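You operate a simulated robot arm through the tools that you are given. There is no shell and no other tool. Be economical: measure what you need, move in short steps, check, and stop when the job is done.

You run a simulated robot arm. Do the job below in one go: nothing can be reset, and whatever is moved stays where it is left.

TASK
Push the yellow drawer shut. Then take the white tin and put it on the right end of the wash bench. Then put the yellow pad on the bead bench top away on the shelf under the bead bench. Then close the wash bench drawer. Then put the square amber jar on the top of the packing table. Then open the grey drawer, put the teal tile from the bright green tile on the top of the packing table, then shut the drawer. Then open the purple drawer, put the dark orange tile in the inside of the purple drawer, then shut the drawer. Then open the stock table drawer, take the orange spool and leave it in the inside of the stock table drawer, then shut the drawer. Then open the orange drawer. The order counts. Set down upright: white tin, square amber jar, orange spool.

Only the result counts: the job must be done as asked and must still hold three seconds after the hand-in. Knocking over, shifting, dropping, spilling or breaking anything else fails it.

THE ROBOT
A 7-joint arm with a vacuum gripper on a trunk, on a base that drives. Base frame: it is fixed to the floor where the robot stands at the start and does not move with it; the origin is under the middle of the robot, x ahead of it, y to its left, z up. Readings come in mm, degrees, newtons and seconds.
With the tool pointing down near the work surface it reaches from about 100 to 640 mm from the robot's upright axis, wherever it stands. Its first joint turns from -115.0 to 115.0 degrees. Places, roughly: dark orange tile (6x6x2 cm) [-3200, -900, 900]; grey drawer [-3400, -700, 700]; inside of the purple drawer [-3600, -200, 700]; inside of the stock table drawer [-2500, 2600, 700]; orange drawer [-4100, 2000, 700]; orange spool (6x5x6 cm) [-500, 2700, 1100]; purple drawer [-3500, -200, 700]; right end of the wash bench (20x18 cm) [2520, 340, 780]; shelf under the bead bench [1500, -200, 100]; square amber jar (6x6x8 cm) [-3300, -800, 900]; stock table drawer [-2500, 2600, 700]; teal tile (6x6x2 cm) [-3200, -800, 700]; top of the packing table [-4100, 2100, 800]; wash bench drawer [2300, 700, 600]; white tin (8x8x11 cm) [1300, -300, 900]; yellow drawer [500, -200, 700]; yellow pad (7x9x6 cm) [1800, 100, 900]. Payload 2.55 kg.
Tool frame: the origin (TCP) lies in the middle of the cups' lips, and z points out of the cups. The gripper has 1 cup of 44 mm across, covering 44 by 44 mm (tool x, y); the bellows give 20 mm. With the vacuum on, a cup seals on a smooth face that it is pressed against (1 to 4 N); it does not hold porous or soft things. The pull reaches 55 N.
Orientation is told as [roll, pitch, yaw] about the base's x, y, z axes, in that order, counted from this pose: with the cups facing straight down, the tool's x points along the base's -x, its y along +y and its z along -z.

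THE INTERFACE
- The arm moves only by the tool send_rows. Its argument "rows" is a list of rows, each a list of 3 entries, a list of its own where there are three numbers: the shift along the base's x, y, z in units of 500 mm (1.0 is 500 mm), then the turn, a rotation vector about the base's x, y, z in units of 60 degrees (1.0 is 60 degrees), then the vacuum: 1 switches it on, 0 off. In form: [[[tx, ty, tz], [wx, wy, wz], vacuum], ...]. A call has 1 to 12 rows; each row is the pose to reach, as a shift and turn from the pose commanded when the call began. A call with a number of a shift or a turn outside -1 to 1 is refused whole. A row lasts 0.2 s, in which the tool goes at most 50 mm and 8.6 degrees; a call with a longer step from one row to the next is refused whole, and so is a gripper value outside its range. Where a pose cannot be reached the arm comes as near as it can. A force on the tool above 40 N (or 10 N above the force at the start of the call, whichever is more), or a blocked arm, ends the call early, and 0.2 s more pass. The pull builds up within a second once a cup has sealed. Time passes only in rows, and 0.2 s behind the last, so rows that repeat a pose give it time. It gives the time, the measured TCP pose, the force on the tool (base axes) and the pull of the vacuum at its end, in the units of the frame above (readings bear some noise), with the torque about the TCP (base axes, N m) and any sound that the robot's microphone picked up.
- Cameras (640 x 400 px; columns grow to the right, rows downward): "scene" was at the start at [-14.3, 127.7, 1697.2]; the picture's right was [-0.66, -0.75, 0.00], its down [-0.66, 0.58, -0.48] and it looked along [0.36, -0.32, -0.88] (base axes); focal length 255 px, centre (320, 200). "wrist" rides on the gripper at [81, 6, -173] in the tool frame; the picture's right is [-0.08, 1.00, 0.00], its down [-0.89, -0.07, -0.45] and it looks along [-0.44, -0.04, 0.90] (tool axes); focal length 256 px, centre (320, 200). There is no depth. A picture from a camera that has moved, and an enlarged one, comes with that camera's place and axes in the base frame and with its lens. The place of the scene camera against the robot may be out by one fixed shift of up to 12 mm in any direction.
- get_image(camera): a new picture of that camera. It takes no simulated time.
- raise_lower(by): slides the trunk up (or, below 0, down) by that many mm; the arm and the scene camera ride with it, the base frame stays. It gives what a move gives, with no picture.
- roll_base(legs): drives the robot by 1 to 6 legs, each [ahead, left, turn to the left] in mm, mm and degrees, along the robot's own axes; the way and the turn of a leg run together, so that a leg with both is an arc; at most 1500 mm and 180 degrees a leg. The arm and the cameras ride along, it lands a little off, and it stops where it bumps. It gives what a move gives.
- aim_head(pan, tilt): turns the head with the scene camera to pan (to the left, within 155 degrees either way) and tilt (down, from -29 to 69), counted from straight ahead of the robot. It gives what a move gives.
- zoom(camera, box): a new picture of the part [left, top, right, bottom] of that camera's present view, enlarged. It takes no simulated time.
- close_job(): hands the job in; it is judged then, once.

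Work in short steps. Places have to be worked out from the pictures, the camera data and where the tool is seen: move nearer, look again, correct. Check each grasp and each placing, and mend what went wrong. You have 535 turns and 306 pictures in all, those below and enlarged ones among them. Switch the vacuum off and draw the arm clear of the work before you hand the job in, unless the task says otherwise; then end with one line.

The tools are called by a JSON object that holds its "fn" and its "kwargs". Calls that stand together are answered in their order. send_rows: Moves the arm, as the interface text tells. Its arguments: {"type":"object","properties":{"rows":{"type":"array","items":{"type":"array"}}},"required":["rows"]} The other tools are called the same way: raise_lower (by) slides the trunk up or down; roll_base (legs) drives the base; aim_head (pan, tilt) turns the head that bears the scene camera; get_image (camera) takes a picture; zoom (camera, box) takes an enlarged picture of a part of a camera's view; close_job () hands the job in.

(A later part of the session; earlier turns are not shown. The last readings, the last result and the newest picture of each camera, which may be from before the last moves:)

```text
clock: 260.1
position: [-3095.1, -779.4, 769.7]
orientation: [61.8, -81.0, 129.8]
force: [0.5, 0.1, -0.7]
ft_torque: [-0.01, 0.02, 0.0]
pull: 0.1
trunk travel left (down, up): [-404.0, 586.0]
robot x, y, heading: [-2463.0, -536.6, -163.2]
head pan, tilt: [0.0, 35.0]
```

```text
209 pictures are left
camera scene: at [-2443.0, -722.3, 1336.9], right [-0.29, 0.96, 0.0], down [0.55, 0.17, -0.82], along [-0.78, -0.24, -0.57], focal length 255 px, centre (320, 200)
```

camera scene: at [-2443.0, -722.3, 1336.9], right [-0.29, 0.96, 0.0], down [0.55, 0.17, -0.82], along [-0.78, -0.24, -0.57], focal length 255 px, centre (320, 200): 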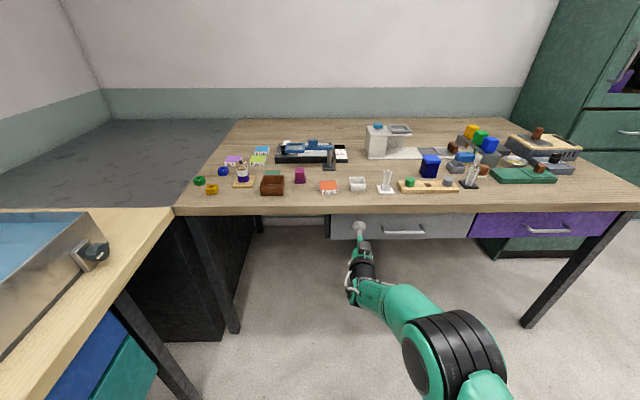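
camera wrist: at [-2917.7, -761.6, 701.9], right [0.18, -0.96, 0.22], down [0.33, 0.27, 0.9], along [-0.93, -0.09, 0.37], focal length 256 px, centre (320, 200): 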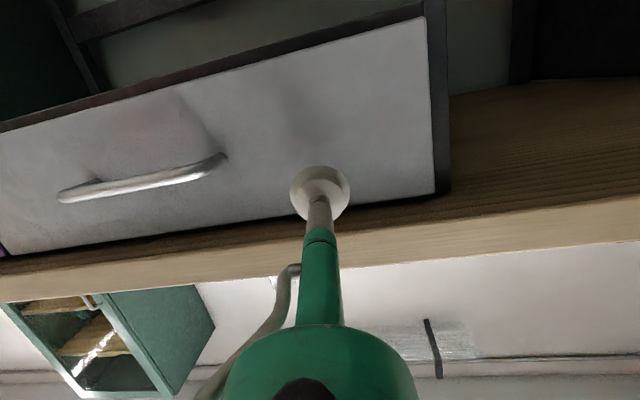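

Cup is over the drawer front left of the handle. I'll lower 28 mm and approach with vacuum on.

{"fn": "raise_lower", "kwargs": {"by": -28}}

{"fn": "send_rows", "kwargs": {"rows": [[[-0.03, -0.009, 0], [0, 0, 0], 1], [[-0.06, -0.018, 0], [0, 0, 0], 1], [[-0.08, -0.024, 0], [0, 0, 0], 1], [[-0.1, -0.03, 0], [0, 0, 0], 1], [[-0.1, -0.03, 0], [0, 0, 0], 1]]}}

```text
clock: 260.8
position: [-3097.0, -779.4, 741.3]
orientation: [61.9, -80.9, 129.6]
force: [-0.1, 0.0, 0.6]
ft_torque: [0.03, 0.03, 0.02]
pull: 0.2
trunk travel left (down, up): [-376.0, 614.0]
robot x, y, heading: [-2461.6, -537.4, -162.9]
head pan, tilt: [0.0, 35.0]
```

```text
clock: 261.8
position: [-3138.3, -789.1, 739.3]
orientation: [61.2, -81.0, 129.9]
force: [21.3, 7.7, 7.7]
ft_torque: [-0.28, 0.38, 0.59]
pull: 55.1
trunk travel left (down, up): [-376.0, 614.0]
robot x, y, heading: [-2463.0, -536.6, -163.1]
head pan, tilt: [0.0, 35.0]
stopped in row 4: the force on the tool passed its limit at 41 N (the readings are from after the stop); the commanded pose is now the measured one
```

Sealed on the front (55 N). I'll pull by backing the base, 60 mm first.

{"fn": "roll_base", "kwargs": {"legs": [[-60, 0, 0]]}}

{"fn": "roll_base", "kwargs": {"legs": [[-140, 0, 0]]}}

{"fn": "get_image", "kwargs": {"camera": "scene"}}

```text
clock: 262.8
position: [-3085.3, -771.5, 739.6]
orientation: [61.4, -81.0, 129.7]
force: [-3.0, 11.1, 13.1]
ft_torque: [0.22, 0.24, 0.5]
pull: 54.2
trunk travel left (down, up): [-376.0, 614.0]
robot x, y, heading: [-2408.2, -521.6, -163.1]
head pan, tilt: [0.0, 35.0]
```

```text
clock: 264.1
position: [-2952.8, -729.9, 739.2]
orientation: [62.0, -80.8, 128.9]
force: [-6.0, 19.6, 5.0]
ft_torque: [0.07, 0.16, 0.6]
pull: 54.7
trunk travel left (down, up): [-376.0, 614.0]
robot x, y, heading: [-2277.2, -480.5, -162.9]
head pan, tilt: [0.0, 35.0]
```

```text
208 pictures are left
camera scene: at [-2251.9, -660.8, 1309.4], right [-0.29, 0.96, 0.0], down [0.55, 0.17, -0.82], along [-0.78, -0.24, -0.57], focal length 255 px, centre (320, 200)
```

scene: 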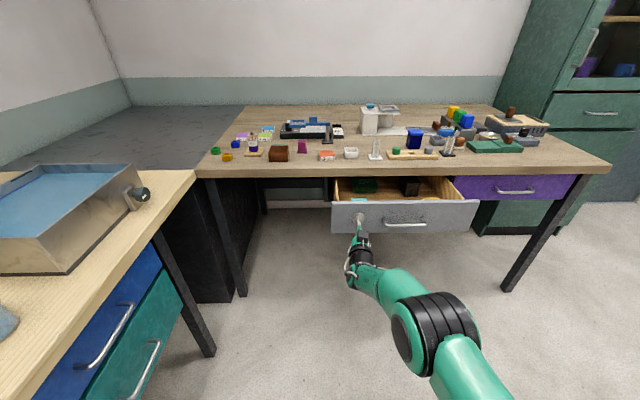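

It's opening. I'll zoom in to see the inside.

{"fn": "zoom", "kwargs": {"camera": "scene", "box": [310, 160, 490, 250]}}

```text
3.56 times, centred on (400, 205) of scene
camera zoom: at [-2251.9, -660.8, 1309.4], right [-0.29, 0.96, 0.0], down [0.55, 0.17, -0.82], along [-0.78, -0.24, -0.57], focal length 906 px, centre (36, 182)
```

zoom: 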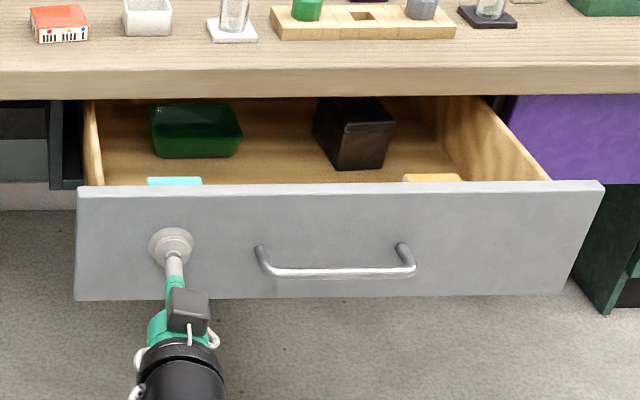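

The teal tile is just behind the drawer front; it's open about 190 mm. I'll release the front and back away.

{"fn": "send_rows", "kwargs": {"rows": [[[0, 0, 0], [0, 0, 0], 0], [[0, 0, 0], [0, 0, 0], 0], [[0, 0, 0], [0, 0, 0], 0], [[0, 0, 0], [0, 0, 0], 0], [[0.02, 0.006, 0], [0, 0, 0], 0], [[0.06, 0.018, 0], [0, 0, 0], 0]]}}

{"fn": "roll_base", "kwargs": {"legs": [[-100, 0, 0]]}}

{"fn": "raise_lower", "kwargs": {"by": 360}}

{"fn": "get_image", "kwargs": {"camera": "scene"}}

```text
clock: 265.5
position: [-2922.9, -720.0, 740.2]
orientation: [61.7, -80.9, 129.1]
force: [0.6, -0.3, -0.2]
ft_torque: [0.0, 0.0, 0.04]
pull: 0.1
trunk travel left (down, up): [-376.0, 614.0]
robot x, y, heading: [-2274.2, -480.2, -163.1]
head pan, tilt: [0.0, 35.0]
```

```text
clock: 266.6
position: [-2826.6, -690.6, 740.5]
orientation: [61.5, -80.9, 129.4]
force: [-0.1, 0.5, 0.2]
ft_torque: [0.01, -0.02, 0.02]
pull: 0.0
trunk travel left (down, up): [-376.0, 614.0]
robot x, y, heading: [-2177.0, -447.9, -163.1]
head pan, tilt: [0.0, 35.0]
```

```text
clock: 270.1
position: [-2826.3, -691.0, 1100.6]
orientation: [61.4, -80.9, 129.5]
force: [0.4, 0.2, -0.4]
ft_torque: [0.02, 0.0, 0.02]
pull: 0.1
trunk travel left (down, up): [-736.0, 254.0]
robot x, y, heading: [-2178.0, -452.6, -163.2]
head pan, tilt: [0.0, 35.0]
```

```text
206 pictures are left
camera scene: at [-2155.6, -634.1, 1668.9], right [-0.29, 0.96, 0.0], down [0.55, 0.17, -0.82], along [-0.78, -0.24, -0.57], focal length 255 px, centre (320, 200)
```

scene: 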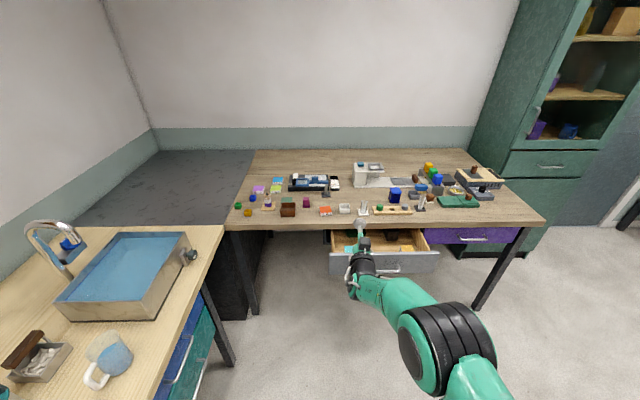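

Now I'll bring the tool back to pointing down while retracting.

{"fn": "send_rows", "kwargs": {"rows": [[[0.03, 0.009, -0.02], [0.0245, -0.117, 0], 0], [[0.06, 0.018, -0.04], [0.049, -0.233, 0], 0], [[0.09, 0.027, -0.06], [0.0735, -0.35, 0], 0], [[0.12, 0.036, -0.08], [0.098, -0.467, 0], 0], [[0.15, 0.045, -0.1], [0.1225, -0.583, 0], 0], [[0.18, 0.054, -0.12], [0.147, -0.7, 0], 0]]}}

{"fn": "send_rows", "kwargs": {"rows": [[[0.03, 0.009, -0.02], [0.0245, -0.117, 0], 0], [[0.06, 0.018, -0.04], [0.049, -0.233, 0], 0], [[0.09, 0.027, -0.06], [0.0735, -0.35, 0], 0], [[0.12, 0.036, -0.08], [0.098, -0.467, 0], 0], [[0.15, 0.045, -0.1], [0.1225, -0.583, 0], 0], [[0.18, 0.054, -0.12], [0.147, -0.7, 0], 0]]}}

```text
clock: 271.6
position: [-2735.1, -665.1, 1038.7]
orientation: [6.7, -42.1, -179.0]
force: [0.4, 0.7, 0.1]
ft_torque: [0.0, -0.03, 0.0]
pull: 0.0
trunk travel left (down, up): [-736.0, 254.0]
robot x, y, heading: [-2175.9, -449.5, -163.2]
head pan, tilt: [0.0, 35.0]
```

```text
clock: 272.9
position: [-2644.8, -638.0, 977.7]
orientation: [-0.8, 0.1, -176.1]
force: [-0.2, -0.9, -0.2]
ft_torque: [0.0, -0.03, -0.02]
pull: 0.0
trunk travel left (down, up): [-736.0, 254.0]
robot x, y, heading: [-2175.4, -450.4, -163.2]
head pan, tilt: [0.0, 35.0]
```

Tool is down again. I'll drive ahead 320 mm so the tile comes within reach, and look with the wrist camera.

{"fn": "roll_base", "kwargs": {"legs": [[310, 0, 0]]}}

{"fn": "get_image", "kwargs": {"camera": "wrist"}}

```text
clock: 275.0
position: [-2935.4, -726.6, 977.7]
orientation: [-0.6, 0.1, -176.3]
force: [0.4, 0.0, 0.4]
ft_torque: [0.02, -0.04, 0.03]
pull: 0.1
trunk travel left (down, up): [-736.0, 254.0]
robot x, y, heading: [-2468.1, -542.0, -162.9]
head pan, tilt: [0.0, 35.0]
```

```text
205 pictures are left
camera wrist: at [-2854.9, -731.4, 1150.3], right [-0.01, -1.0, -0.01], down [-0.9, 0.01, 0.44], along [-0.44, 0.02, -0.9], focal length 256 px, centre (320, 200)
```

wrist: 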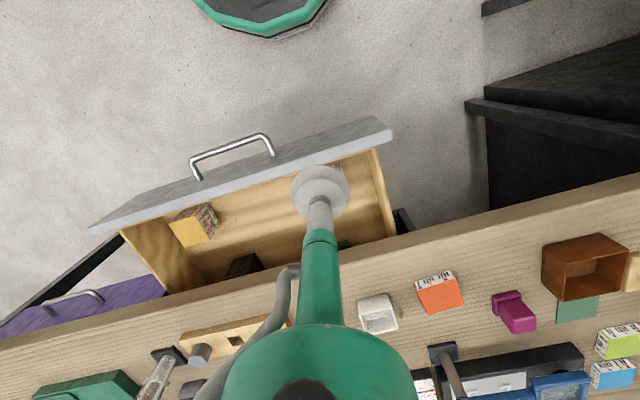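

The tile is hidden behind the cup. I'll shift the tool 100 mm to the right to see it.

{"fn": "send_rows", "kwargs": {"rows": [[[-0.02, 0.08, 0], [0, 0, 0], 0], [[-0.04, 0.16, 0], [0, 0, 0], 0], [[-0.05, 0.22, 0], [0, 0, 0], 0]]}}

{"fn": "get_image", "kwargs": {"camera": "wrist"}}

```text
clock: 275.8
position: [-2961.8, -616.1, 978.2]
orientation: [-0.6, 0.1, -176.1]
force: [0.2, -0.6, 0.3]
ft_torque: [-0.02, 0.03, -0.01]
pull: 0.0
trunk travel left (down, up): [-736.0, 254.0]
robot x, y, heading: [-2463.4, -538.9, -163.2]
head pan, tilt: [0.0, 35.0]
```

```text
204 pictures are left
camera wrist: at [-2880.3, -619.7, 1150.7], right [-0.01, -1.0, -0.01], down [-0.9, 0.01, 0.45], along [-0.45, 0.02, -0.9], focal length 256 px, centre (320, 200)
```

wrist: 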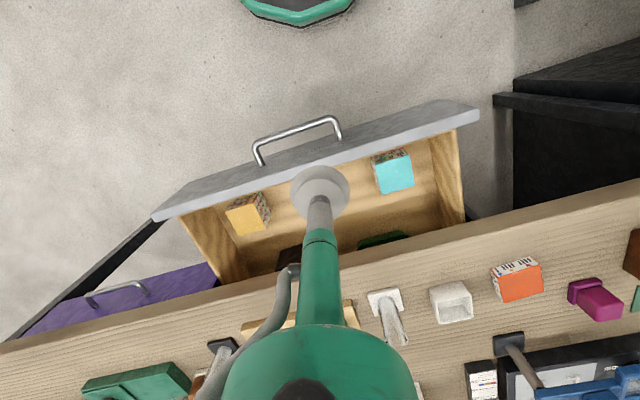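

{"fn": "zoom", "kwargs": {"camera": "wrist", "box": [340, 120, 468, 200]}}

```text
5.00 times, centred on (404, 160) of wrist
camera zoom: at [-2880.3, -619.7, 1150.7], right [-0.01, -1.0, -0.01], down [-0.9, 0.01, 0.45], along [-0.45, 0.02, -0.9], focal length 1280 px, centre (-100, 400)
```

zoom: 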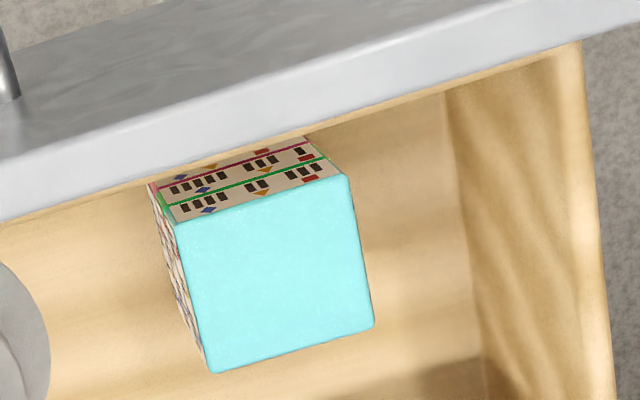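

A stack: cyan/teal tile on top of the bright green one. Its top centre is about (-3034,-735), z≈745. I'll move above at z≈830.

{"fn": "send_rows", "kwargs": {"rows": [[[-0.04, -0.07, 0], [0, 0, 0], 0], [[-0.08, -0.14, 0], [0, 0, 0], 0], [[-0.12, -0.2, -0.03], [0, 0, 0], 0], [[-0.144, -0.239, -0.1], [0, 0, 0], 0], [[-0.144, -0.239, -0.19], [0, 0, 0], 0], [[-0.144, -0.239, -0.28], [0, 0, 0], 0], [[-0.144, -0.239, -0.29], [0, 0, 0], 0]]}}

{"fn": "get_image", "kwargs": {"camera": "wrist"}}

{"fn": "zoom", "kwargs": {"camera": "scene", "box": [240, 220, 480, 370]}}

```text
clock: 277.4
position: [-3033.7, -737.4, 832.7]
orientation: [-0.6, 0.0, -176.2]
force: [0.4, 0.2, -0.4]
ft_torque: [0.0, -0.02, -0.03]
pull: 0.0
trunk travel left (down, up): [-736.0, 254.0]
robot x, y, heading: [-2466.4, -540.6, -162.9]
head pan, tilt: [0.0, 35.0]
```

```text
202 pictures are left
camera wrist: at [-2951.8, -741.2, 1003.6], right [-0.01, -1.0, -0.01], down [-0.9, 0.01, 0.45], along [-0.45, 0.02, -0.9], focal length 256 px, centre (320, 200)
```

wrist: 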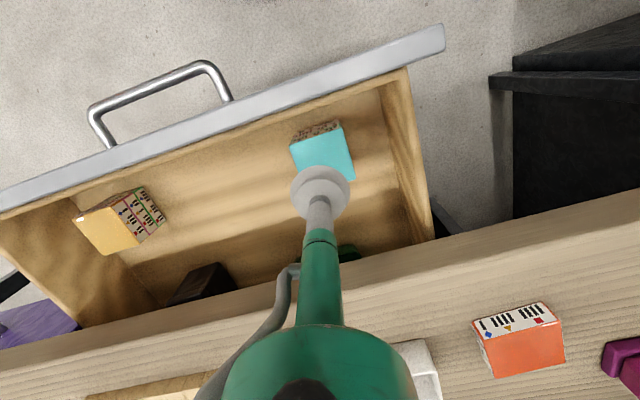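

```text
2.67 times, centred on (360, 295) of scene
camera zoom: at [-2445.6, -722.1, 1669.0], right [-0.29, 0.96, 0.0], down [0.55, 0.17, -0.82], along [-0.78, -0.24, -0.57], focal length 680 px, centre (213, -53)
```

zoom: 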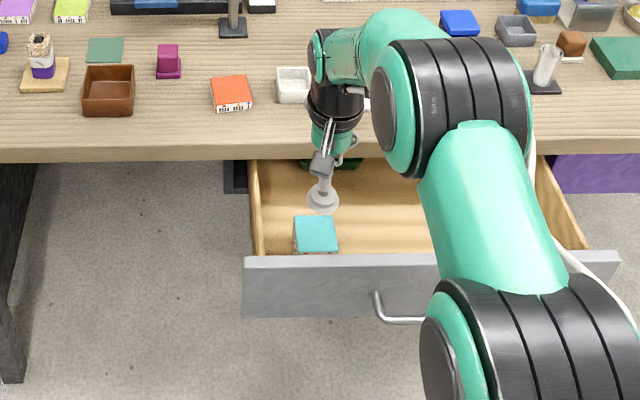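

Triangulation says tile top z≈737 at (-3041,-739). I'll descend with vacuum on.

{"fn": "send_rows", "kwargs": {"rows": [[[-0.014, -0.004, -0.06], [0, 0, 0], 1], [[-0.014, -0.004, -0.12], [0, 0, 0], 1], [[-0.014, -0.004, -0.16], [0, 0, 0], 1], [[-0.014, -0.004, -0.18], [0, 0, 0], 1], [[-0.014, -0.004, -0.19], [0, 0, 0], 1], [[-0.014, -0.004, -0.2], [0, 0, 0], 1], [[-0.014, -0.004, -0.2], [0, 0, 0], 1]]}}

```text
clock: 279.0
position: [-3043.9, -739.0, 741.2]
orientation: [-0.4, -0.8, -176.2]
force: [-0.6, -0.4, 36.8]
ft_torque: [-0.31, -0.48, -0.01]
pull: 55.3
trunk travel left (down, up): [-736.0, 254.0]
robot x, y, heading: [-2467.7, -537.9, -162.9]
head pan, tilt: [0.0, 35.0]
```

Sealed. I'll lift and check that only the top tile came.

{"fn": "send_rows", "kwargs": {"rows": [[[0, 0, 0.03], [0, 0, 0], 1], [[0, 0, 0.06], [0, 0, 0], 1], [[0, 0, 0.12], [0, 0, 0], 1], [[0, 0, 0.2], [0, 0, 0], 1], [[0, 0, 0.29], [0, 0, 0], 1], [[0, 0, 0.38], [0, 0, 0], 1], [[0, 0, 0.46], [0, 0, 0], 1]]}}

{"fn": "get_image", "kwargs": {"camera": "wrist"}}

{"fn": "zoom", "kwargs": {"camera": "scene", "box": [240, 220, 480, 370]}}

```text
clock: 280.6
position: [-3026.5, -734.3, 943.4]
orientation: [-0.8, 0.1, -176.2]
force: [0.2, 0.5, -1.7]
ft_torque: [-0.01, 0.05, -0.02]
pull: 55.2
out of reach, approached as far as the arm can: row 7
trunk travel left (down, up): [-736.0, 254.0]
robot x, y, heading: [-2463.9, -539.3, -163.2]
head pan, tilt: [0.0, 35.0]
```

```text
200 pictures are left
camera wrist: at [-2945.3, -738.1, 1115.5], right [-0.01, -1.0, -0.01], down [-0.9, 0.01, 0.44], along [-0.44, 0.02, -0.9], focal length 256 px, centre (320, 200)
```

wrist: 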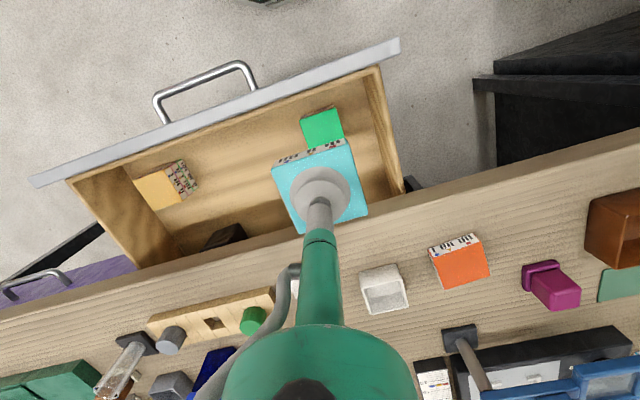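

```text
2.67 times, centred on (360, 295) of scene
camera zoom: at [-2443.7, -721.4, 1668.9], right [-0.29, 0.96, 0.0], down [0.55, 0.17, -0.82], along [-0.78, -0.24, -0.57], focal length 680 px, centre (213, -53)
```

zoom: 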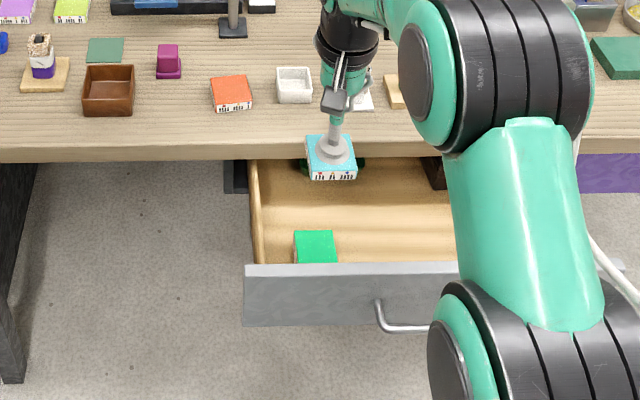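

Only the teal tile came up; the bright green one stays. I'll tuck the arm and drive to the packing table.

{"fn": "send_rows", "kwargs": {"rows": [[[0.08, 0.024, 0], [0, 0, 0], 1], [[0.16, 0.048, 0.02], [0, 0, 0], 1], [[0.24, 0.073, 0.04], [0, 0, 0], 1], [[0.32, 0.097, 0.06], [0, 0, 0], 1]]}}

{"fn": "roll_base", "kwargs": {"legs": [[-80, 0, 0], [0, 0, -90], [1500, 0, 0], [700, 0, 0], [0, 1290, 0]]}}

{"fn": "aim_head", "kwargs": {"pan": 0, "tilt": 45}}

{"fn": "get_image", "kwargs": {"camera": "scene"}}

{"fn": "get_image", "kwargs": {"camera": "wrist"}}

```text
clock: 281.6
position: [-2866.1, -684.5, 974.6]
orientation: [-0.6, -0.1, -176.0]
force: [0.4, 0.1, -2.3]
ft_torque: [0.02, 0.01, -0.01]
pull: 55.1
trunk travel left (down, up): [-736.0, 254.0]
robot x, y, heading: [-2464.0, -535.8, -163.0]
head pan, tilt: [0.0, 35.0]
```

```text
clock: 303.0
position: [-4398.4, 1598.6, 975.0]
orientation: [-0.7, 0.1, 95.5]
force: [-0.5, 0.1, -1.8]
ft_torque: [-0.03, -0.02, 0.0]
pull: 54.9
trunk travel left (down, up): [-736.0, 254.0]
robot x, y, heading: [-4238.5, 1202.2, 108.8]
head pan, tilt: [0.0, 35.0]
```

```text
clock: 303.7
position: [-4398.9, 1598.9, 975.1]
orientation: [-0.7, 0.1, 95.6]
force: [-1.4, 0.2, -2.8]
ft_torque: [0.0, -0.04, 0.01]
pull: 54.8
trunk travel left (down, up): [-736.0, 254.0]
robot x, y, heading: [-4236.5, 1201.0, 108.6]
head pan, tilt: [0.0, 45.0]
```

```text
198 pictures are left
camera scene: at [-4418.7, 1161.0, 1654.2], right [0.95, 0.32, 0.0], down [0.23, -0.67, -0.71], along [-0.23, 0.67, -0.71], focal length 255 px, centre (320, 200)
```

scene: 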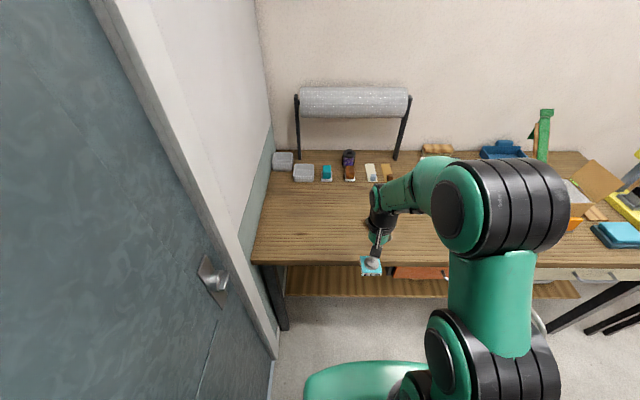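

```text
197 pictures are left
camera wrist: at [-4398.8, 1517.2, 1146.7], right [-1.0, -0.02, -0.01], down [-0.02, 0.9, 0.45], along [0.0, 0.45, -0.9], focal length 256 px, centre (320, 200)
```

wrist: 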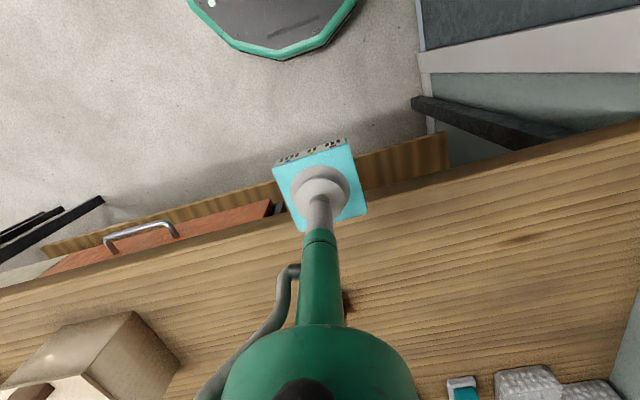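

The jar is directly ahead, hidden behind the arm. I'll shift the tile left 100 mm, drive forward 110 mm, and look again.

{"fn": "send_rows", "kwargs": {"rows": [[[-0.09, -0.027, 0], [0, 0, 0], 1], [[-0.18, -0.054, 0], [0, 0, 0], 1], [[-0.2, -0.06, 0], [0, 0, 0], 1]]}}

{"fn": "roll_base", "kwargs": {"legs": [[110, 0, 0]]}}

{"fn": "get_image", "kwargs": {"camera": "wrist"}}

```text
clock: 304.5
position: [-4498.6, 1568.3, 974.0]
orientation: [-0.6, 0.2, 95.6]
force: [0.0, -0.3, -1.3]
ft_torque: [-0.02, 0.01, 0.0]
pull: 54.7
trunk travel left (down, up): [-736.0, 254.0]
robot x, y, heading: [-4242.2, 1202.0, 108.6]
head pan, tilt: [0.0, 45.0]
```

```text
clock: 305.7
position: [-4533.4, 1673.7, 973.8]
orientation: [-0.7, 0.1, 95.5]
force: [0.0, 0.5, -1.5]
ft_torque: [-0.01, 0.03, 0.02]
pull: 55.4
trunk travel left (down, up): [-736.0, 254.0]
robot x, y, heading: [-4277.2, 1309.5, 108.8]
head pan, tilt: [0.0, 45.0]
```

```text
196 pictures are left
camera wrist: at [-4533.6, 1590.8, 1146.1], right [-1.0, -0.02, -0.01], down [-0.02, 0.9, 0.44], along [0.0, 0.44, -0.9], focal length 256 px, centre (320, 200)
```

wrist: 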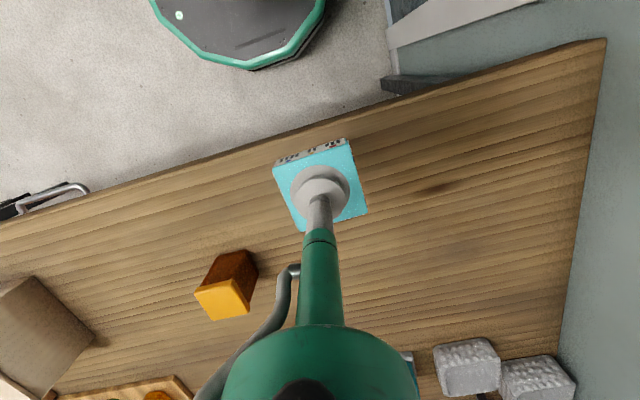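

The tile is over the table near the edge. I'll move 90 mm further in and lower.

{"fn": "send_rows", "kwargs": {"rows": [[[-0.025, 0.085, 0], [0, 0, 0], 1], [[-0.052, 0.172, 0], [0, 0, 0], 1], [[-0.052, 0.172, -0.09], [0, 0, 0], 1], [[-0.052, 0.172, -0.17], [0, 0, 0], 1], [[-0.052, 0.172, -0.19], [0, 0, 0], 1], [[-0.052, 0.172, -0.2], [0, 0, 0], 1], [[-0.052, 0.172, -0.21], [0, 0, 0], 1], [[-0.052, 0.172, -0.21], [0, 0, 0], 1]]}}

```text
clock: 307.5
position: [-4559.1, 1758.1, 871.3]
orientation: [-0.6, -0.1, 95.5]
force: [0.9, 1.4, 3.4]
ft_torque: [0.1, 0.17, -0.04]
pull: 54.7
trunk travel left (down, up): [-736.0, 254.0]
robot x, y, heading: [-4278.9, 1305.0, 108.5]
head pan, tilt: [0.0, 45.0]
```

Contact is just made. I'll press 3 mm more, release, and lift.

{"fn": "send_rows", "kwargs": {"rows": [[[0, 0, -0.006], [0, 0, 0], 1], [[0, 0, -0.006], [0, 0, 0], 0], [[0, 0, -0.006], [0, 0, 0], 0], [[0, 0, -0.006], [0, 0, 0], 0], [[0, 0, -0.006], [0, 0, 0], 0], [[0, 0, 0.01], [0, 0, 0], 0], [[0, 0, 0.05], [0, 0, 0], 0], [[0, 0, 0.12], [0, 0, 0], 0], [[0, 0, 0.2], [0, 0, 0], 0], [[0, -0.05, 0.27], [0, 0, 0], 0]]}}

{"fn": "get_image", "kwargs": {"camera": "wrist"}}

```text
clock: 309.7
position: [-4558.0, 1731.2, 1006.3]
orientation: [-0.7, 0.0, 95.4]
force: [0.9, 0.1, 0.0]
ft_torque: [0.01, 0.02, 0.01]
pull: 0.0
trunk travel left (down, up): [-736.0, 254.0]
robot x, y, heading: [-4276.3, 1307.2, 108.7]
head pan, tilt: [0.0, 45.0]
```

```text
195 pictures are left
camera wrist: at [-4558.3, 1648.7, 1178.6], right [-1.0, -0.02, -0.01], down [-0.02, 0.89, 0.45], along [0.0, 0.45, -0.9], focal length 256 px, centre (320, 200)
```

wrist: 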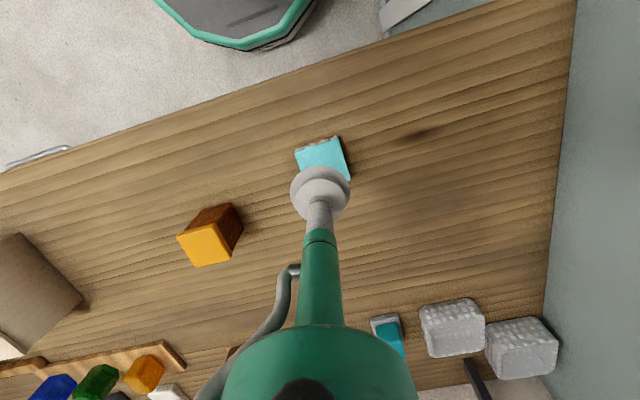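

The teal tile is down on the packing table. I'll tuck the arm and return to shut the grey drawer.

{"fn": "send_rows", "kwargs": {"rows": [[[0.06, -0.07, 0], [0, 0, 0], 0], [[0.12, -0.14, 0], [0, 0, 0], 0], [[0.18, -0.18, 0], [0, 0, 0], 0]]}}

{"fn": "roll_base", "kwargs": {"legs": [[-150, 0, -2], [0, -1210, 0], [-1500, 0, 0], [-650, 0, 0], [0, 0, 90], [-150, 0, 0]]}}

{"fn": "aim_head", "kwargs": {"pan": 0, "tilt": 35}}

{"fn": "get_image", "kwargs": {"camera": "scene"}}

```text
clock: 310.5
position: [-4468.1, 1641.7, 1003.1]
orientation: [-0.6, 0.1, 95.5]
force: [0.2, 0.6, -0.1]
ft_torque: [0.03, 0.03, -0.04]
pull: 0.0
trunk travel left (down, up): [-736.0, 254.0]
robot x, y, heading: [-4276.0, 1307.4, 108.5]
head pan, tilt: [0.0, 45.0]
```

```text
clock: 332.8
position: [-2637.8, -700.4, 1004.9]
orientation: [-0.7, 0.1, -176.7]
force: [1.2, 0.4, 0.6]
ft_torque: [0.03, 0.04, 0.0]
pull: 0.1
trunk travel left (down, up): [-736.0, 254.0]
robot x, y, heading: [-2295.5, -522.4, -163.6]
head pan, tilt: [0.0, 45.0]
```

```text
clock: 333.5
position: [-2637.4, -700.3, 1004.1]
orientation: [-0.7, 0.1, -176.7]
force: [-0.9, 0.4, -0.3]
ft_torque: [0.05, 0.0, -0.03]
pull: 0.2
trunk travel left (down, up): [-736.0, 254.0]
robot x, y, heading: [-2294.2, -519.0, -163.7]
head pan, tilt: [0.0, 35.0]
```

```text
194 pictures are left
camera scene: at [-2276.2, -703.5, 1668.9], right [-0.28, 0.96, 0.0], down [0.55, 0.16, -0.82], along [-0.79, -0.23, -0.57], focal length 255 px, centre (320, 200)
```

scene: 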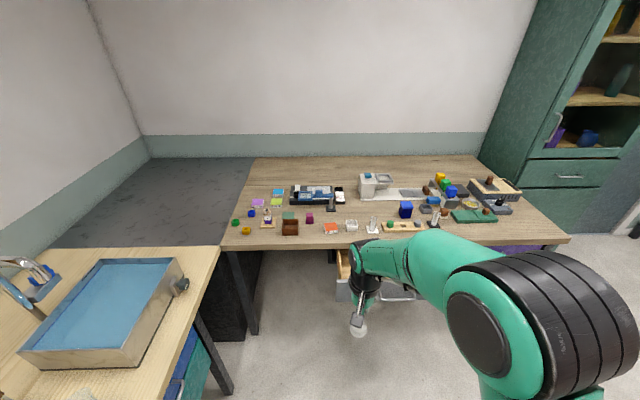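

I'll reposition slightly back and right, lower the trunk, and tilt the tool for pushing.

{"fn": "roll_base", "kwargs": {"legs": [[-80, -90, 0]]}}

{"fn": "raise_lower", "kwargs": {"by": -370}}

{"fn": "send_rows", "kwargs": {"rows": [[[-0.04, -0.012, 0.034], [-0.037, 0.128, 0], 0], [[-0.08, -0.023, 0.068], [-0.074, 0.256, 0], 0], [[-0.12, -0.035, 0.102], [-0.111, 0.384, 0], 0], [[-0.16, -0.047, 0.13], [-0.148, 0.512, 0], 0], [[-0.2, -0.058, 0.15], [-0.185, 0.64, 0], 0], [[-0.24, -0.07, 0.17], [-0.222, 0.768, 0], 0]]}}

{"fn": "send_rows", "kwargs": {"rows": [[[-0.04, -0.012, 0.02], [-0.037, 0.128, 0], 0], [[-0.08, -0.023, 0.04], [-0.074, 0.256, 0], 0], [[-0.1, -0.03, 0.04], [-0.111, 0.37, 0], 0], [[-0.1, -0.03, 0.04], [-0.111, 0.37, 0], 0]]}}

{"fn": "get_image", "kwargs": {"camera": "scene"}}

```text
clock: 334.8
position: [-2588.0, -592.0, 1004.7]
orientation: [-0.7, 0.2, -176.8]
force: [-0.7, 0.0, -0.9]
ft_torque: [-0.03, 0.01, 0.01]
pull: 0.0
trunk travel left (down, up): [-736.0, 254.0]
robot x, y, heading: [-2245.4, -412.0, -163.8]
head pan, tilt: [0.0, 35.0]
```

```text
clock: 338.3
position: [-2587.1, -594.2, 635.5]
orientation: [-0.7, 0.1, -176.7]
force: [-0.1, -0.4, 0.3]
ft_torque: [-0.02, 0.02, -0.01]
pull: 0.0
trunk travel left (down, up): [-366.0, 624.0]
robot x, y, heading: [-2242.9, -410.7, -163.7]
head pan, tilt: [0.0, 35.0]
```

```text
clock: 339.7
position: [-2701.3, -623.9, 716.2]
orientation: [11.3, -43.6, 178.2]
force: [-0.7, -0.4, 0.4]
ft_torque: [0.0, -0.05, -0.04]
pull: 0.0
out of reach, approached as far as the arm can: row 6
trunk travel left (down, up): [-366.0, 624.0]
robot x, y, heading: [-2244.4, -410.7, -164.0]
head pan, tilt: [0.0, 35.0]
```

```text
clock: 340.7
position: [-2750.9, -645.6, 740.3]
orientation: [27.4, -64.9, 164.8]
force: [0.5, -0.4, 0.1]
ft_torque: [-0.02, -0.01, -0.01]
pull: 0.1
out of reach, approached as far as the arm can: row 3, 4
trunk travel left (down, up): [-366.0, 624.0]
robot x, y, heading: [-2244.1, -410.6, -163.6]
head pan, tilt: [0.0, 35.0]
```

```text
193 pictures are left
camera scene: at [-2225.6, -596.7, 1299.0], right [-0.28, 0.96, 0.0], down [0.55, 0.16, -0.82], along [-0.79, -0.23, -0.57], focal length 255 px, centre (320, 200)
```

scene: 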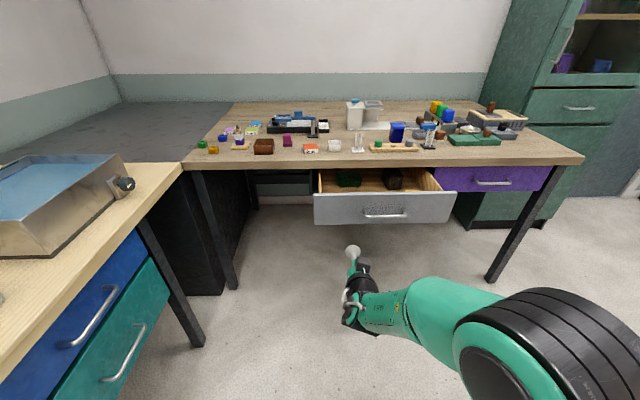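

Tool tilted ~68°, TCP at e1≈-2820, drawer front ≈-3038. I'll drive 170 mm ahead, then push with the arm.

{"fn": "roll_base", "kwargs": {"legs": [[170, 0, 0]]}}

{"fn": "send_rows", "kwargs": {"rows": [[[-0.077, -0.023, 0], [0, 0, 0], 0], [[-0.153, -0.046, 0], [0, 0, 0], 0], [[-0.23, -0.069, 0], [0, 0, 0], 0], [[-0.307, -0.092, 0], [0, 0, 0], 0], [[-0.364, -0.109, 0], [0, 0, 0], 0]]}}

{"fn": "get_image", "kwargs": {"camera": "scene"}}

```text
clock: 342.2
position: [-2911.6, -691.9, 740.5]
orientation: [27.1, -64.7, 164.7]
force: [0.7, 0.0, 0.2]
ft_torque: [0.0, 0.01, 0.02]
pull: 0.0
trunk travel left (down, up): [-366.0, 624.0]
robot x, y, heading: [-2407.0, -462.6, -163.7]
head pan, tilt: [0.0, 35.0]
```

```text
clock: 343.4
position: [-3094.8, -746.1, 741.7]
orientation: [27.0, -64.7, 164.8]
force: [0.3, -0.1, 0.0]
ft_torque: [-0.03, -0.03, 0.03]
pull: 0.0
trunk travel left (down, up): [-366.0, 624.0]
robot x, y, heading: [-2408.6, -458.8, -163.8]
head pan, tilt: [0.0, 35.0]
```

```text
192 pictures are left
camera scene: at [-2388.2, -644.2, 1299.0], right [-0.28, 0.96, 0.0], down [0.55, 0.16, -0.82], along [-0.79, -0.23, -0.57], focal length 255 px, centre (320, 200)
```

scene: 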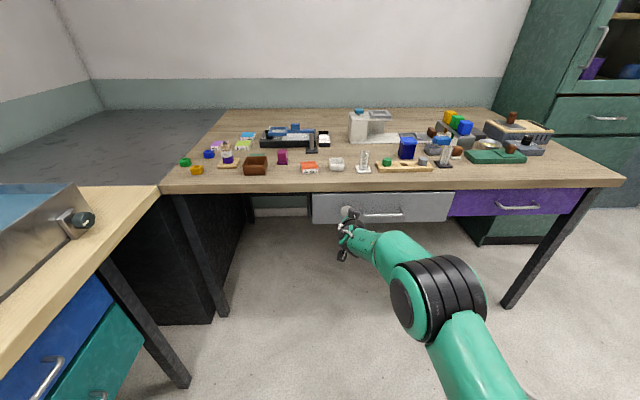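

Nearly closed. I'll push until the stop.

{"fn": "send_rows", "kwargs": {"rows": [[[-0.05, -0.015, 0], [0, 0, 0], 0], [[-0.09, -0.027, 0], [0, 0, 0], 0], [[-0.115, -0.034, 0], [0, 0, 0], 0], [[-0.135, -0.04, 0], [0, 0, 0], 0]]}}

{"fn": "zoom", "kwargs": {"camera": "scene", "box": [290, 160, 490, 260]}}

```text
clock: 344.4
position: [-3159.5, -764.1, 736.6]
orientation: [26.8, -64.4, 165.1]
force: [25.6, 11.3, -4.1]
ft_torque: [-0.17, 0.9, 0.11]
pull: 0.0
trunk travel left (down, up): [-366.0, 624.0]
robot x, y, heading: [-2405.9, -463.9, -163.8]
head pan, tilt: [0.0, 35.0]
```

```text
3.20 times, centred on (390, 210) of scene
camera zoom: at [-2384.8, -642.7, 1299.0], right [-0.28, 0.96, 0.0], down [0.55, 0.16, -0.82], along [-0.79, -0.23, -0.57], focal length 816 px, centre (96, 168)
```

zoom: 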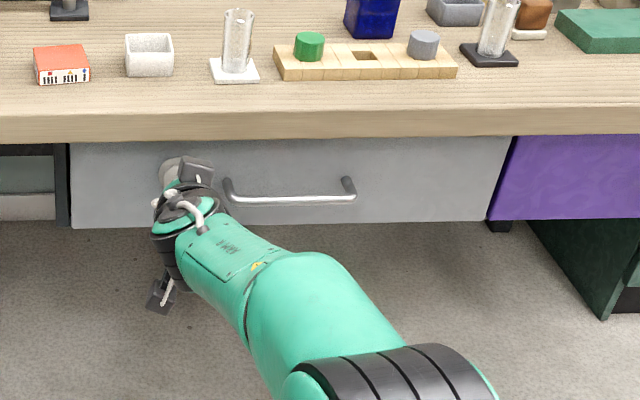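

The grey drawer is shut. Next the purple drawer: I'll back off and move right, keeping clear of the table behind me.

{"fn": "roll_base", "kwargs": {"legs": [[-110, 0, 0], [0, -310, 0]]}}

{"fn": "send_rows", "kwargs": {"rows": [[[-0.025, 0.08, 0], [-0.027, 0.09, 0.009], 0], [[-0.05, 0.16, 0], [-0.055, 0.18, 0.018], 0], [[-0.075, 0.24, 0], [-0.082, 0.27, 0.027], 0], [[-0.1, 0.32, 0], [-0.109, 0.363, 0.036], 0], [[-0.109, 0.364, 0], [-0.109, 0.363, 0.036], 0]]}}

{"fn": "get_image", "kwargs": {"camera": "scene"}}

{"fn": "get_image", "kwargs": {"camera": "wrist"}}

```text
clock: 347.3
position: [-3146.2, -441.2, 738.4]
orientation: [27.2, -64.7, 164.6]
force: [0.5, -0.7, 0.0]
ft_torque: [0.01, -0.02, -0.02]
pull: 0.0
trunk travel left (down, up): [-366.0, 624.0]
robot x, y, heading: [-2390.8, -133.0, -163.8]
head pan, tilt: [0.0, 35.0]
```

```text
clock: 348.5
position: [-3176.5, -340.4, 774.9]
orientation: [76.6, -82.6, 114.0]
force: [0.6, -0.2, -0.1]
ft_torque: [0.0, 0.03, 0.02]
pull: 0.0
out of reach, approached as far as the arm can: row 2, 3, 4, 5
trunk travel left (down, up): [-366.0, 624.0]
robot x, y, heading: [-2391.5, -133.5, -163.9]
head pan, tilt: [0.0, 35.0]
```

```text
190 pictures are left
camera scene: at [-2371.1, -318.7, 1299.0], right [-0.28, 0.96, 0.0], down [0.55, 0.16, -0.82], along [-0.79, -0.23, -0.57], focal length 255 px, centre (320, 200)
```

scene: 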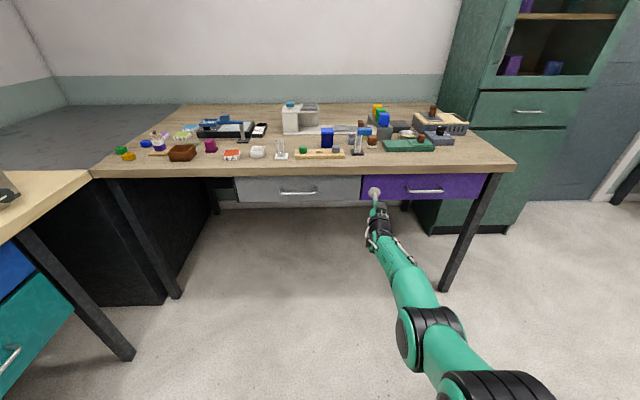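

```text
189 pictures are left
camera wrist: at [-3001.4, -325.5, 700.2], right [0.17, -0.96, 0.2], down [0.38, 0.26, 0.89], along [-0.91, -0.08, 0.41], focal length 256 px, centre (320, 200)
```

wrist: 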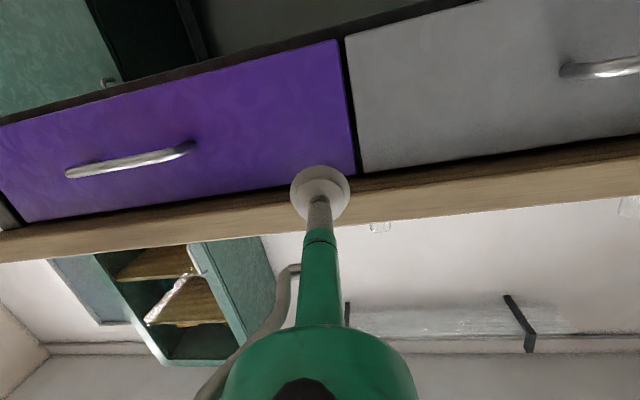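

I need z≈740 and about 80 mm more to the right, with a shorter arm reach. I'll lower, retract the arm toward me and right.

{"fn": "raise_lower", "kwargs": {"by": -32}}

{"fn": "send_rows", "kwargs": {"rows": [[[0.04, 0.05, 0], [0, 0, 0], 0], [[0.08, 0.1, 0], [0, 0, 0], 0], [[0.12, 0.15, 0], [0, 0, 0], 0], [[0.167, 0.2, 0], [0, 0, 0], 0], [[0.167, 0.207, 0], [0, 0, 0], 0]]}}

```text
clock: 349.2
position: [-3176.2, -339.4, 741.8]
orientation: [76.2, -82.5, 114.4]
force: [-0.1, 0.0, 0.0]
ft_torque: [0.02, 0.0, -0.01]
pull: 0.0
trunk travel left (down, up): [-334.0, 656.0]
robot x, y, heading: [-2390.5, -133.9, -163.7]
head pan, tilt: [0.0, 35.0]
```

```text
clock: 350.4
position: [-3094.0, -296.8, 762.5]
orientation: [63.1, -83.8, 124.1]
force: [0.8, 0.4, 0.2]
ft_torque: [0.0, 0.01, 0.01]
pull: 0.1
out of reach, approached as far as the arm can: row 1, 2, 3, 4, 5
trunk travel left (down, up): [-334.0, 656.0]
robot x, y, heading: [-2389.0, -131.9, -163.8]
head pan, tilt: [0.0, 35.0]
```

{"fn": "raise_lower", "kwargs": {"by": -22}}

{"fn": "roll_base", "kwargs": {"legs": [[120, -72, 0]]}}

{"fn": "send_rows", "kwargs": {"rows": [[[0, 0, 0], [0, 0, 0.1], 0], [[0, 0, 0], [0, 0, 0.12], 0]]}}

{"fn": "get_image", "kwargs": {"camera": "wrist"}}

```text
clock: 351.1
position: [-3092.9, -296.7, 739.8]
orientation: [62.9, -83.8, 124.2]
force: [-0.5, 0.3, 0.3]
ft_torque: [-0.03, 0.01, -0.04]
pull: 0.1
trunk travel left (down, up): [-312.0, 678.0]
robot x, y, heading: [-2391.0, -131.8, -163.7]
head pan, tilt: [0.0, 35.0]
```

```text
clock: 352.4
position: [-3228.7, -261.6, 741.6]
orientation: [62.8, -83.9, 124.4]
force: [-0.6, 0.3, -0.6]
ft_torque: [-0.01, 0.02, -0.01]
pull: 0.1
trunk travel left (down, up): [-312.0, 678.0]
robot x, y, heading: [-2523.5, -96.9, -163.8]
head pan, tilt: [0.0, 35.0]
```

```text
clock: 353.1
position: [-3228.2, -260.9, 739.4]
orientation: [62.7, -83.8, 124.7]
force: [-0.9, -0.4, -0.4]
ft_torque: [0.01, -0.01, -0.04]
pull: 0.0
out of reach, approached as far as the arm can: row 1, 2
trunk travel left (down, up): [-312.0, 678.0]
robot x, y, heading: [-2526.0, -100.0, -163.6]
head pan, tilt: [0.0, 35.0]
```

```text
188 pictures are left
camera wrist: at [-3051.2, -253.5, 668.4], right [0.12, -0.98, 0.17], down [0.38, 0.21, 0.9], along [-0.92, -0.04, 0.39], focal length 256 px, centre (320, 200)
```

wrist: 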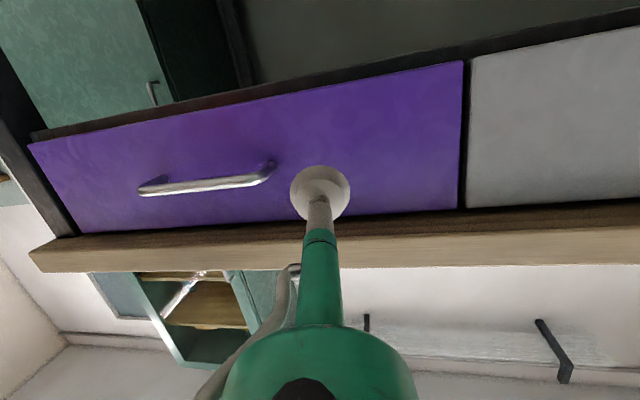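

Cup is just left of the handle's end with clearance. I'll approach with vacuum on.

{"fn": "send_rows", "kwargs": {"rows": [[[-0.04, -0.012, 0], [0, 0, 0], 1], [[-0.08, -0.024, 0], [0, 0, 0], 1], [[-0.1, -0.03, 0], [0, 0, 0], 1], [[-0.12, -0.036, 0], [0, 0, 0], 1], [[-0.13, -0.039, 0], [0, 0, 0], 1], [[-0.13, -0.039, 0], [0, 0, 0], 1]]}}

```text
clock: 354.4
position: [-3293.0, -281.7, 740.7]
orientation: [62.8, -83.8, 124.4]
force: [0.4, 0.9, 0.2]
ft_torque: [0.02, 0.01, 0.03]
pull: 0.0
trunk travel left (down, up): [-312.0, 678.0]
robot x, y, heading: [-2523.2, -102.5, -163.6]
head pan, tilt: [0.0, 35.0]
```

{"fn": "send_rows", "kwargs": {"rows": [[[-0.02, -0.006, 0], [0, 0, 0], 1], [[-0.035, -0.011, 0], [0, 0, 0], 1], [[-0.05, -0.015, 0], [0, 0, 0], 1], [[-0.06, -0.018, 0], [0, 0, 0], 1]]}}

```text
clock: 355.0
position: [-3303.4, -279.8, 740.1]
orientation: [64.0, -83.8, 122.8]
force: [19.9, 4.6, 5.4]
ft_torque: [-0.1, 0.17, 0.46]
pull: 54.5
trunk travel left (down, up): [-312.0, 678.0]
robot x, y, heading: [-2524.7, -97.2, -163.8]
head pan, tilt: [0.0, 35.0]
stopped in row 2: the force on the tool passed its limit at 41 N (the readings are from after the stop); the commanded pose is now the measured one
```

Sealed. I'll pull with the arm itself first (table behind me limits the base).

{"fn": "send_rows", "kwargs": {"rows": [[[0.04, 0.012, 0], [0, 0, 0], 1], [[0.08, 0.024, 0], [0, 0, 0], 1], [[0.12, 0.036, 0], [0, 0, 0], 1], [[0.16, 0.048, 0], [0, 0, 0], 1], [[0.2, 0.06, 0], [0, 0, 0], 1], [[0.24, 0.072, 0], [0, 0, 0], 1]]}}

{"fn": "roll_base", "kwargs": {"legs": [[-60, 0, 0]]}}

{"fn": "get_image", "kwargs": {"camera": "scene"}}

```text
clock: 356.4
position: [-3223.9, -254.9, 739.5]
orientation: [65.1, -83.7, 121.5]
force: [-4.8, 16.9, 12.4]
ft_torque: [-0.13, -0.12, 0.68]
pull: 55.2
out of reach, approached as far as the arm can: row 5, 6
trunk travel left (down, up): [-312.0, 678.0]
robot x, y, heading: [-2525.8, -99.4, -163.9]
head pan, tilt: [0.0, 35.0]
```

```text
clock: 357.4
position: [-3166.5, -238.9, 736.5]
orientation: [62.8, -83.6, 123.8]
force: [-5.2, 16.7, 10.7]
ft_torque: [-0.07, 0.11, 0.41]
pull: 54.8
trunk travel left (down, up): [-312.0, 678.0]
robot x, y, heading: [-2466.7, -78.3, -163.7]
head pan, tilt: [0.0, 35.0]
```

```text
187 pictures are left
camera scene: at [-2446.9, -263.4, 1245.3], right [-0.28, 0.96, 0.0], down [0.55, 0.16, -0.82], along [-0.79, -0.23, -0.57], focal length 255 px, centre (320, 200)
```

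scene: 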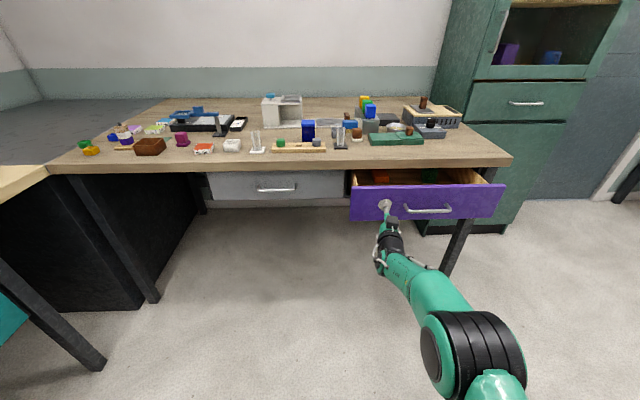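

Open about 143 mm. One more 45 mm, then I'll look inside.

{"fn": "roll_base", "kwargs": {"legs": [[-45, 0, 0]]}}

{"fn": "send_rows", "kwargs": {"rows": [[[0, 0, 0], [0, 0, 0], 0], [[0, 0, 0], [0, 0, 0], 0], [[0, 0, 0], [0, 0, 0], 0], [[0, 0, 0], [0, 0, 0], 0], [[0.01, 0.003, 0], [0, 0, 0], 0]]}}

{"fn": "aim_head", "kwargs": {"pan": 140, "tilt": 55}}

{"fn": "get_image", "kwargs": {"camera": "scene"}}

```text
clock: 358.3
position: [-3131.6, -230.9, 737.1]
orientation: [62.4, -83.7, 123.4]
force: [-2.8, 12.4, 2.5]
ft_torque: [-0.35, -0.05, 1.02]
pull: 55.1
trunk travel left (down, up): [-312.0, 678.0]
robot x, y, heading: [-2428.5, -84.7, -165.1]
head pan, tilt: [0.0, 35.0]
```

```text
clock: 359.5
position: [-3129.0, -231.8, 736.0]
orientation: [58.6, -84.0, 127.0]
force: [-0.3, 1.1, -0.4]
ft_torque: [0.04, -0.01, 0.02]
pull: 0.0
trunk travel left (down, up): [-312.0, 678.0]
robot x, y, heading: [-2429.5, -89.2, -165.1]
head pan, tilt: [0.0, 35.0]
```

```text
clock: 361.7
position: [-3129.0, -230.6, 735.9]
orientation: [58.8, -84.2, 126.7]
force: [-0.3, -0.4, 0.4]
ft_torque: [0.0, -0.01, -0.02]
pull: 0.2
trunk travel left (down, up): [-312.0, 678.0]
robot x, y, heading: [-2430.0, -90.3, -165.1]
head pan, tilt: [140.0, 55.0]
```

```text
186 pictures are left
camera scene: at [-2265.2, -279.1, 1216.7], right [-0.42, -0.91, 0.0], down [-0.74, 0.35, -0.57], along [0.52, -0.24, -0.82], focal length 255 px, centre (320, 200)
```

scene: 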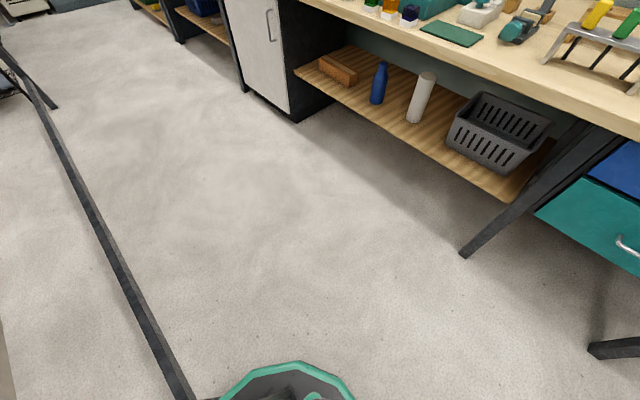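

The drawer is open about 180 mm. I'll raise the trunk with the cup clear of the front, then turn the tool down while retracting.

{"fn": "raise_lower", "kwargs": {"by": 390}}

{"fn": "roll_base", "kwargs": {"legs": [[0, 260, 1.5]]}}

{"fn": "send_rows", "kwargs": {"rows": [[[0.03, 0.006, -0.02], [0.0118, -0.12, 0], 0], [[0.06, 0.012, -0.04], [0.0237, -0.24, 0], 0], [[0.09, 0.018, -0.06], [0.0355, -0.36, 0], 0], [[0.12, 0.024, -0.08], [0.0473, -0.48, 0], 0], [[0.15, 0.03, -0.1], [0.059, -0.6, 0], 0], [[0.18, 0.036, -0.12], [0.071, -0.72, 0], 0]]}}

{"fn": "send_rows", "kwargs": {"rows": [[[0.03, 0.006, -0.02], [0.0118, -0.12, 0], 0], [[0.06, 0.012, -0.04], [0.0237, -0.24, 0], 0], [[0.09, 0.018, -0.06], [0.0355, -0.36, 0], 0], [[0.12, 0.024, -0.08], [0.0473, -0.48, 0], 0], [[0.15, 0.03, -0.1], [0.059, -0.6, 0], 0], [[0.18, 0.036, -0.12], [0.071, -0.72, 0], 0]]}}

{"fn": "aim_head", "kwargs": {"pan": 0, "tilt": 40}}

{"fn": "get_image", "kwargs": {"camera": "scene"}}

```text
clock: 365.5
position: [-3129.7, -230.7, 1124.4]
orientation: [58.7, -84.1, 126.7]
force: [-0.1, 0.4, -0.5]
ft_torque: [0.0, 0.0, 0.0]
pull: 0.1
trunk travel left (down, up): [-702.0, 288.0]
robot x, y, heading: [-2425.7, -90.1, -165.0]
head pan, tilt: [140.0, 55.0]
```

```text
clock: 367.3
position: [-3052.5, -497.1, 1126.1]
orientation: [58.7, -84.2, 128.4]
force: [0.8, 0.3, -0.4]
ft_torque: [-0.02, 0.0, -0.02]
pull: 0.1
trunk travel left (down, up): [-702.0, 288.0]
robot x, y, heading: [-2358.8, -335.2, -163.4]
head pan, tilt: [140.0, 55.0]
```

```text
clock: 368.7
position: [-2971.5, -477.4, 1071.6]
orientation: [6.4, -46.8, 178.3]
force: [0.1, -0.2, -0.2]
ft_torque: [-0.02, 0.04, 0.05]
pull: 0.0
out of reach, approached as far as the arm can: row 6
trunk travel left (down, up): [-702.0, 288.0]
robot x, y, heading: [-2358.6, -334.9, -163.5]
head pan, tilt: [140.0, 55.0]
```

```text
clock: 370.1
position: [-2884.3, -462.0, 1012.9]
orientation: [1.5, -3.7, -179.4]
force: [0.3, -1.0, -0.6]
ft_torque: [0.01, -0.01, -0.01]
pull: 0.1
out of reach, approached as far as the arm can: row 1
trunk travel left (down, up): [-702.0, 288.0]
robot x, y, heading: [-2360.8, -333.7, -163.5]
head pan, tilt: [140.0, 55.0]
```

```text
clock: 372.4
position: [-2883.8, -462.6, 1013.8]
orientation: [1.2, -3.9, -179.4]
force: [0.5, 1.0, 0.1]
ft_torque: [0.02, 0.0, 0.02]
pull: 0.0
trunk travel left (down, up): [-702.0, 288.0]
robot x, y, heading: [-2360.2, -337.2, -163.6]
head pan, tilt: [0.0, 40.0]
```

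```text
185 pictures are left
camera scene: at [-2336.4, -518.9, 1627.4], right [-0.28, 0.96, 0.0], down [0.62, 0.18, -0.77], along [-0.73, -0.22, -0.64], focal length 255 px, centre (320, 200)
```

scene: 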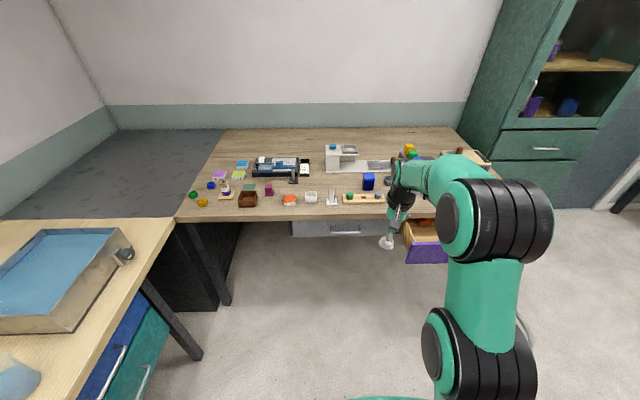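

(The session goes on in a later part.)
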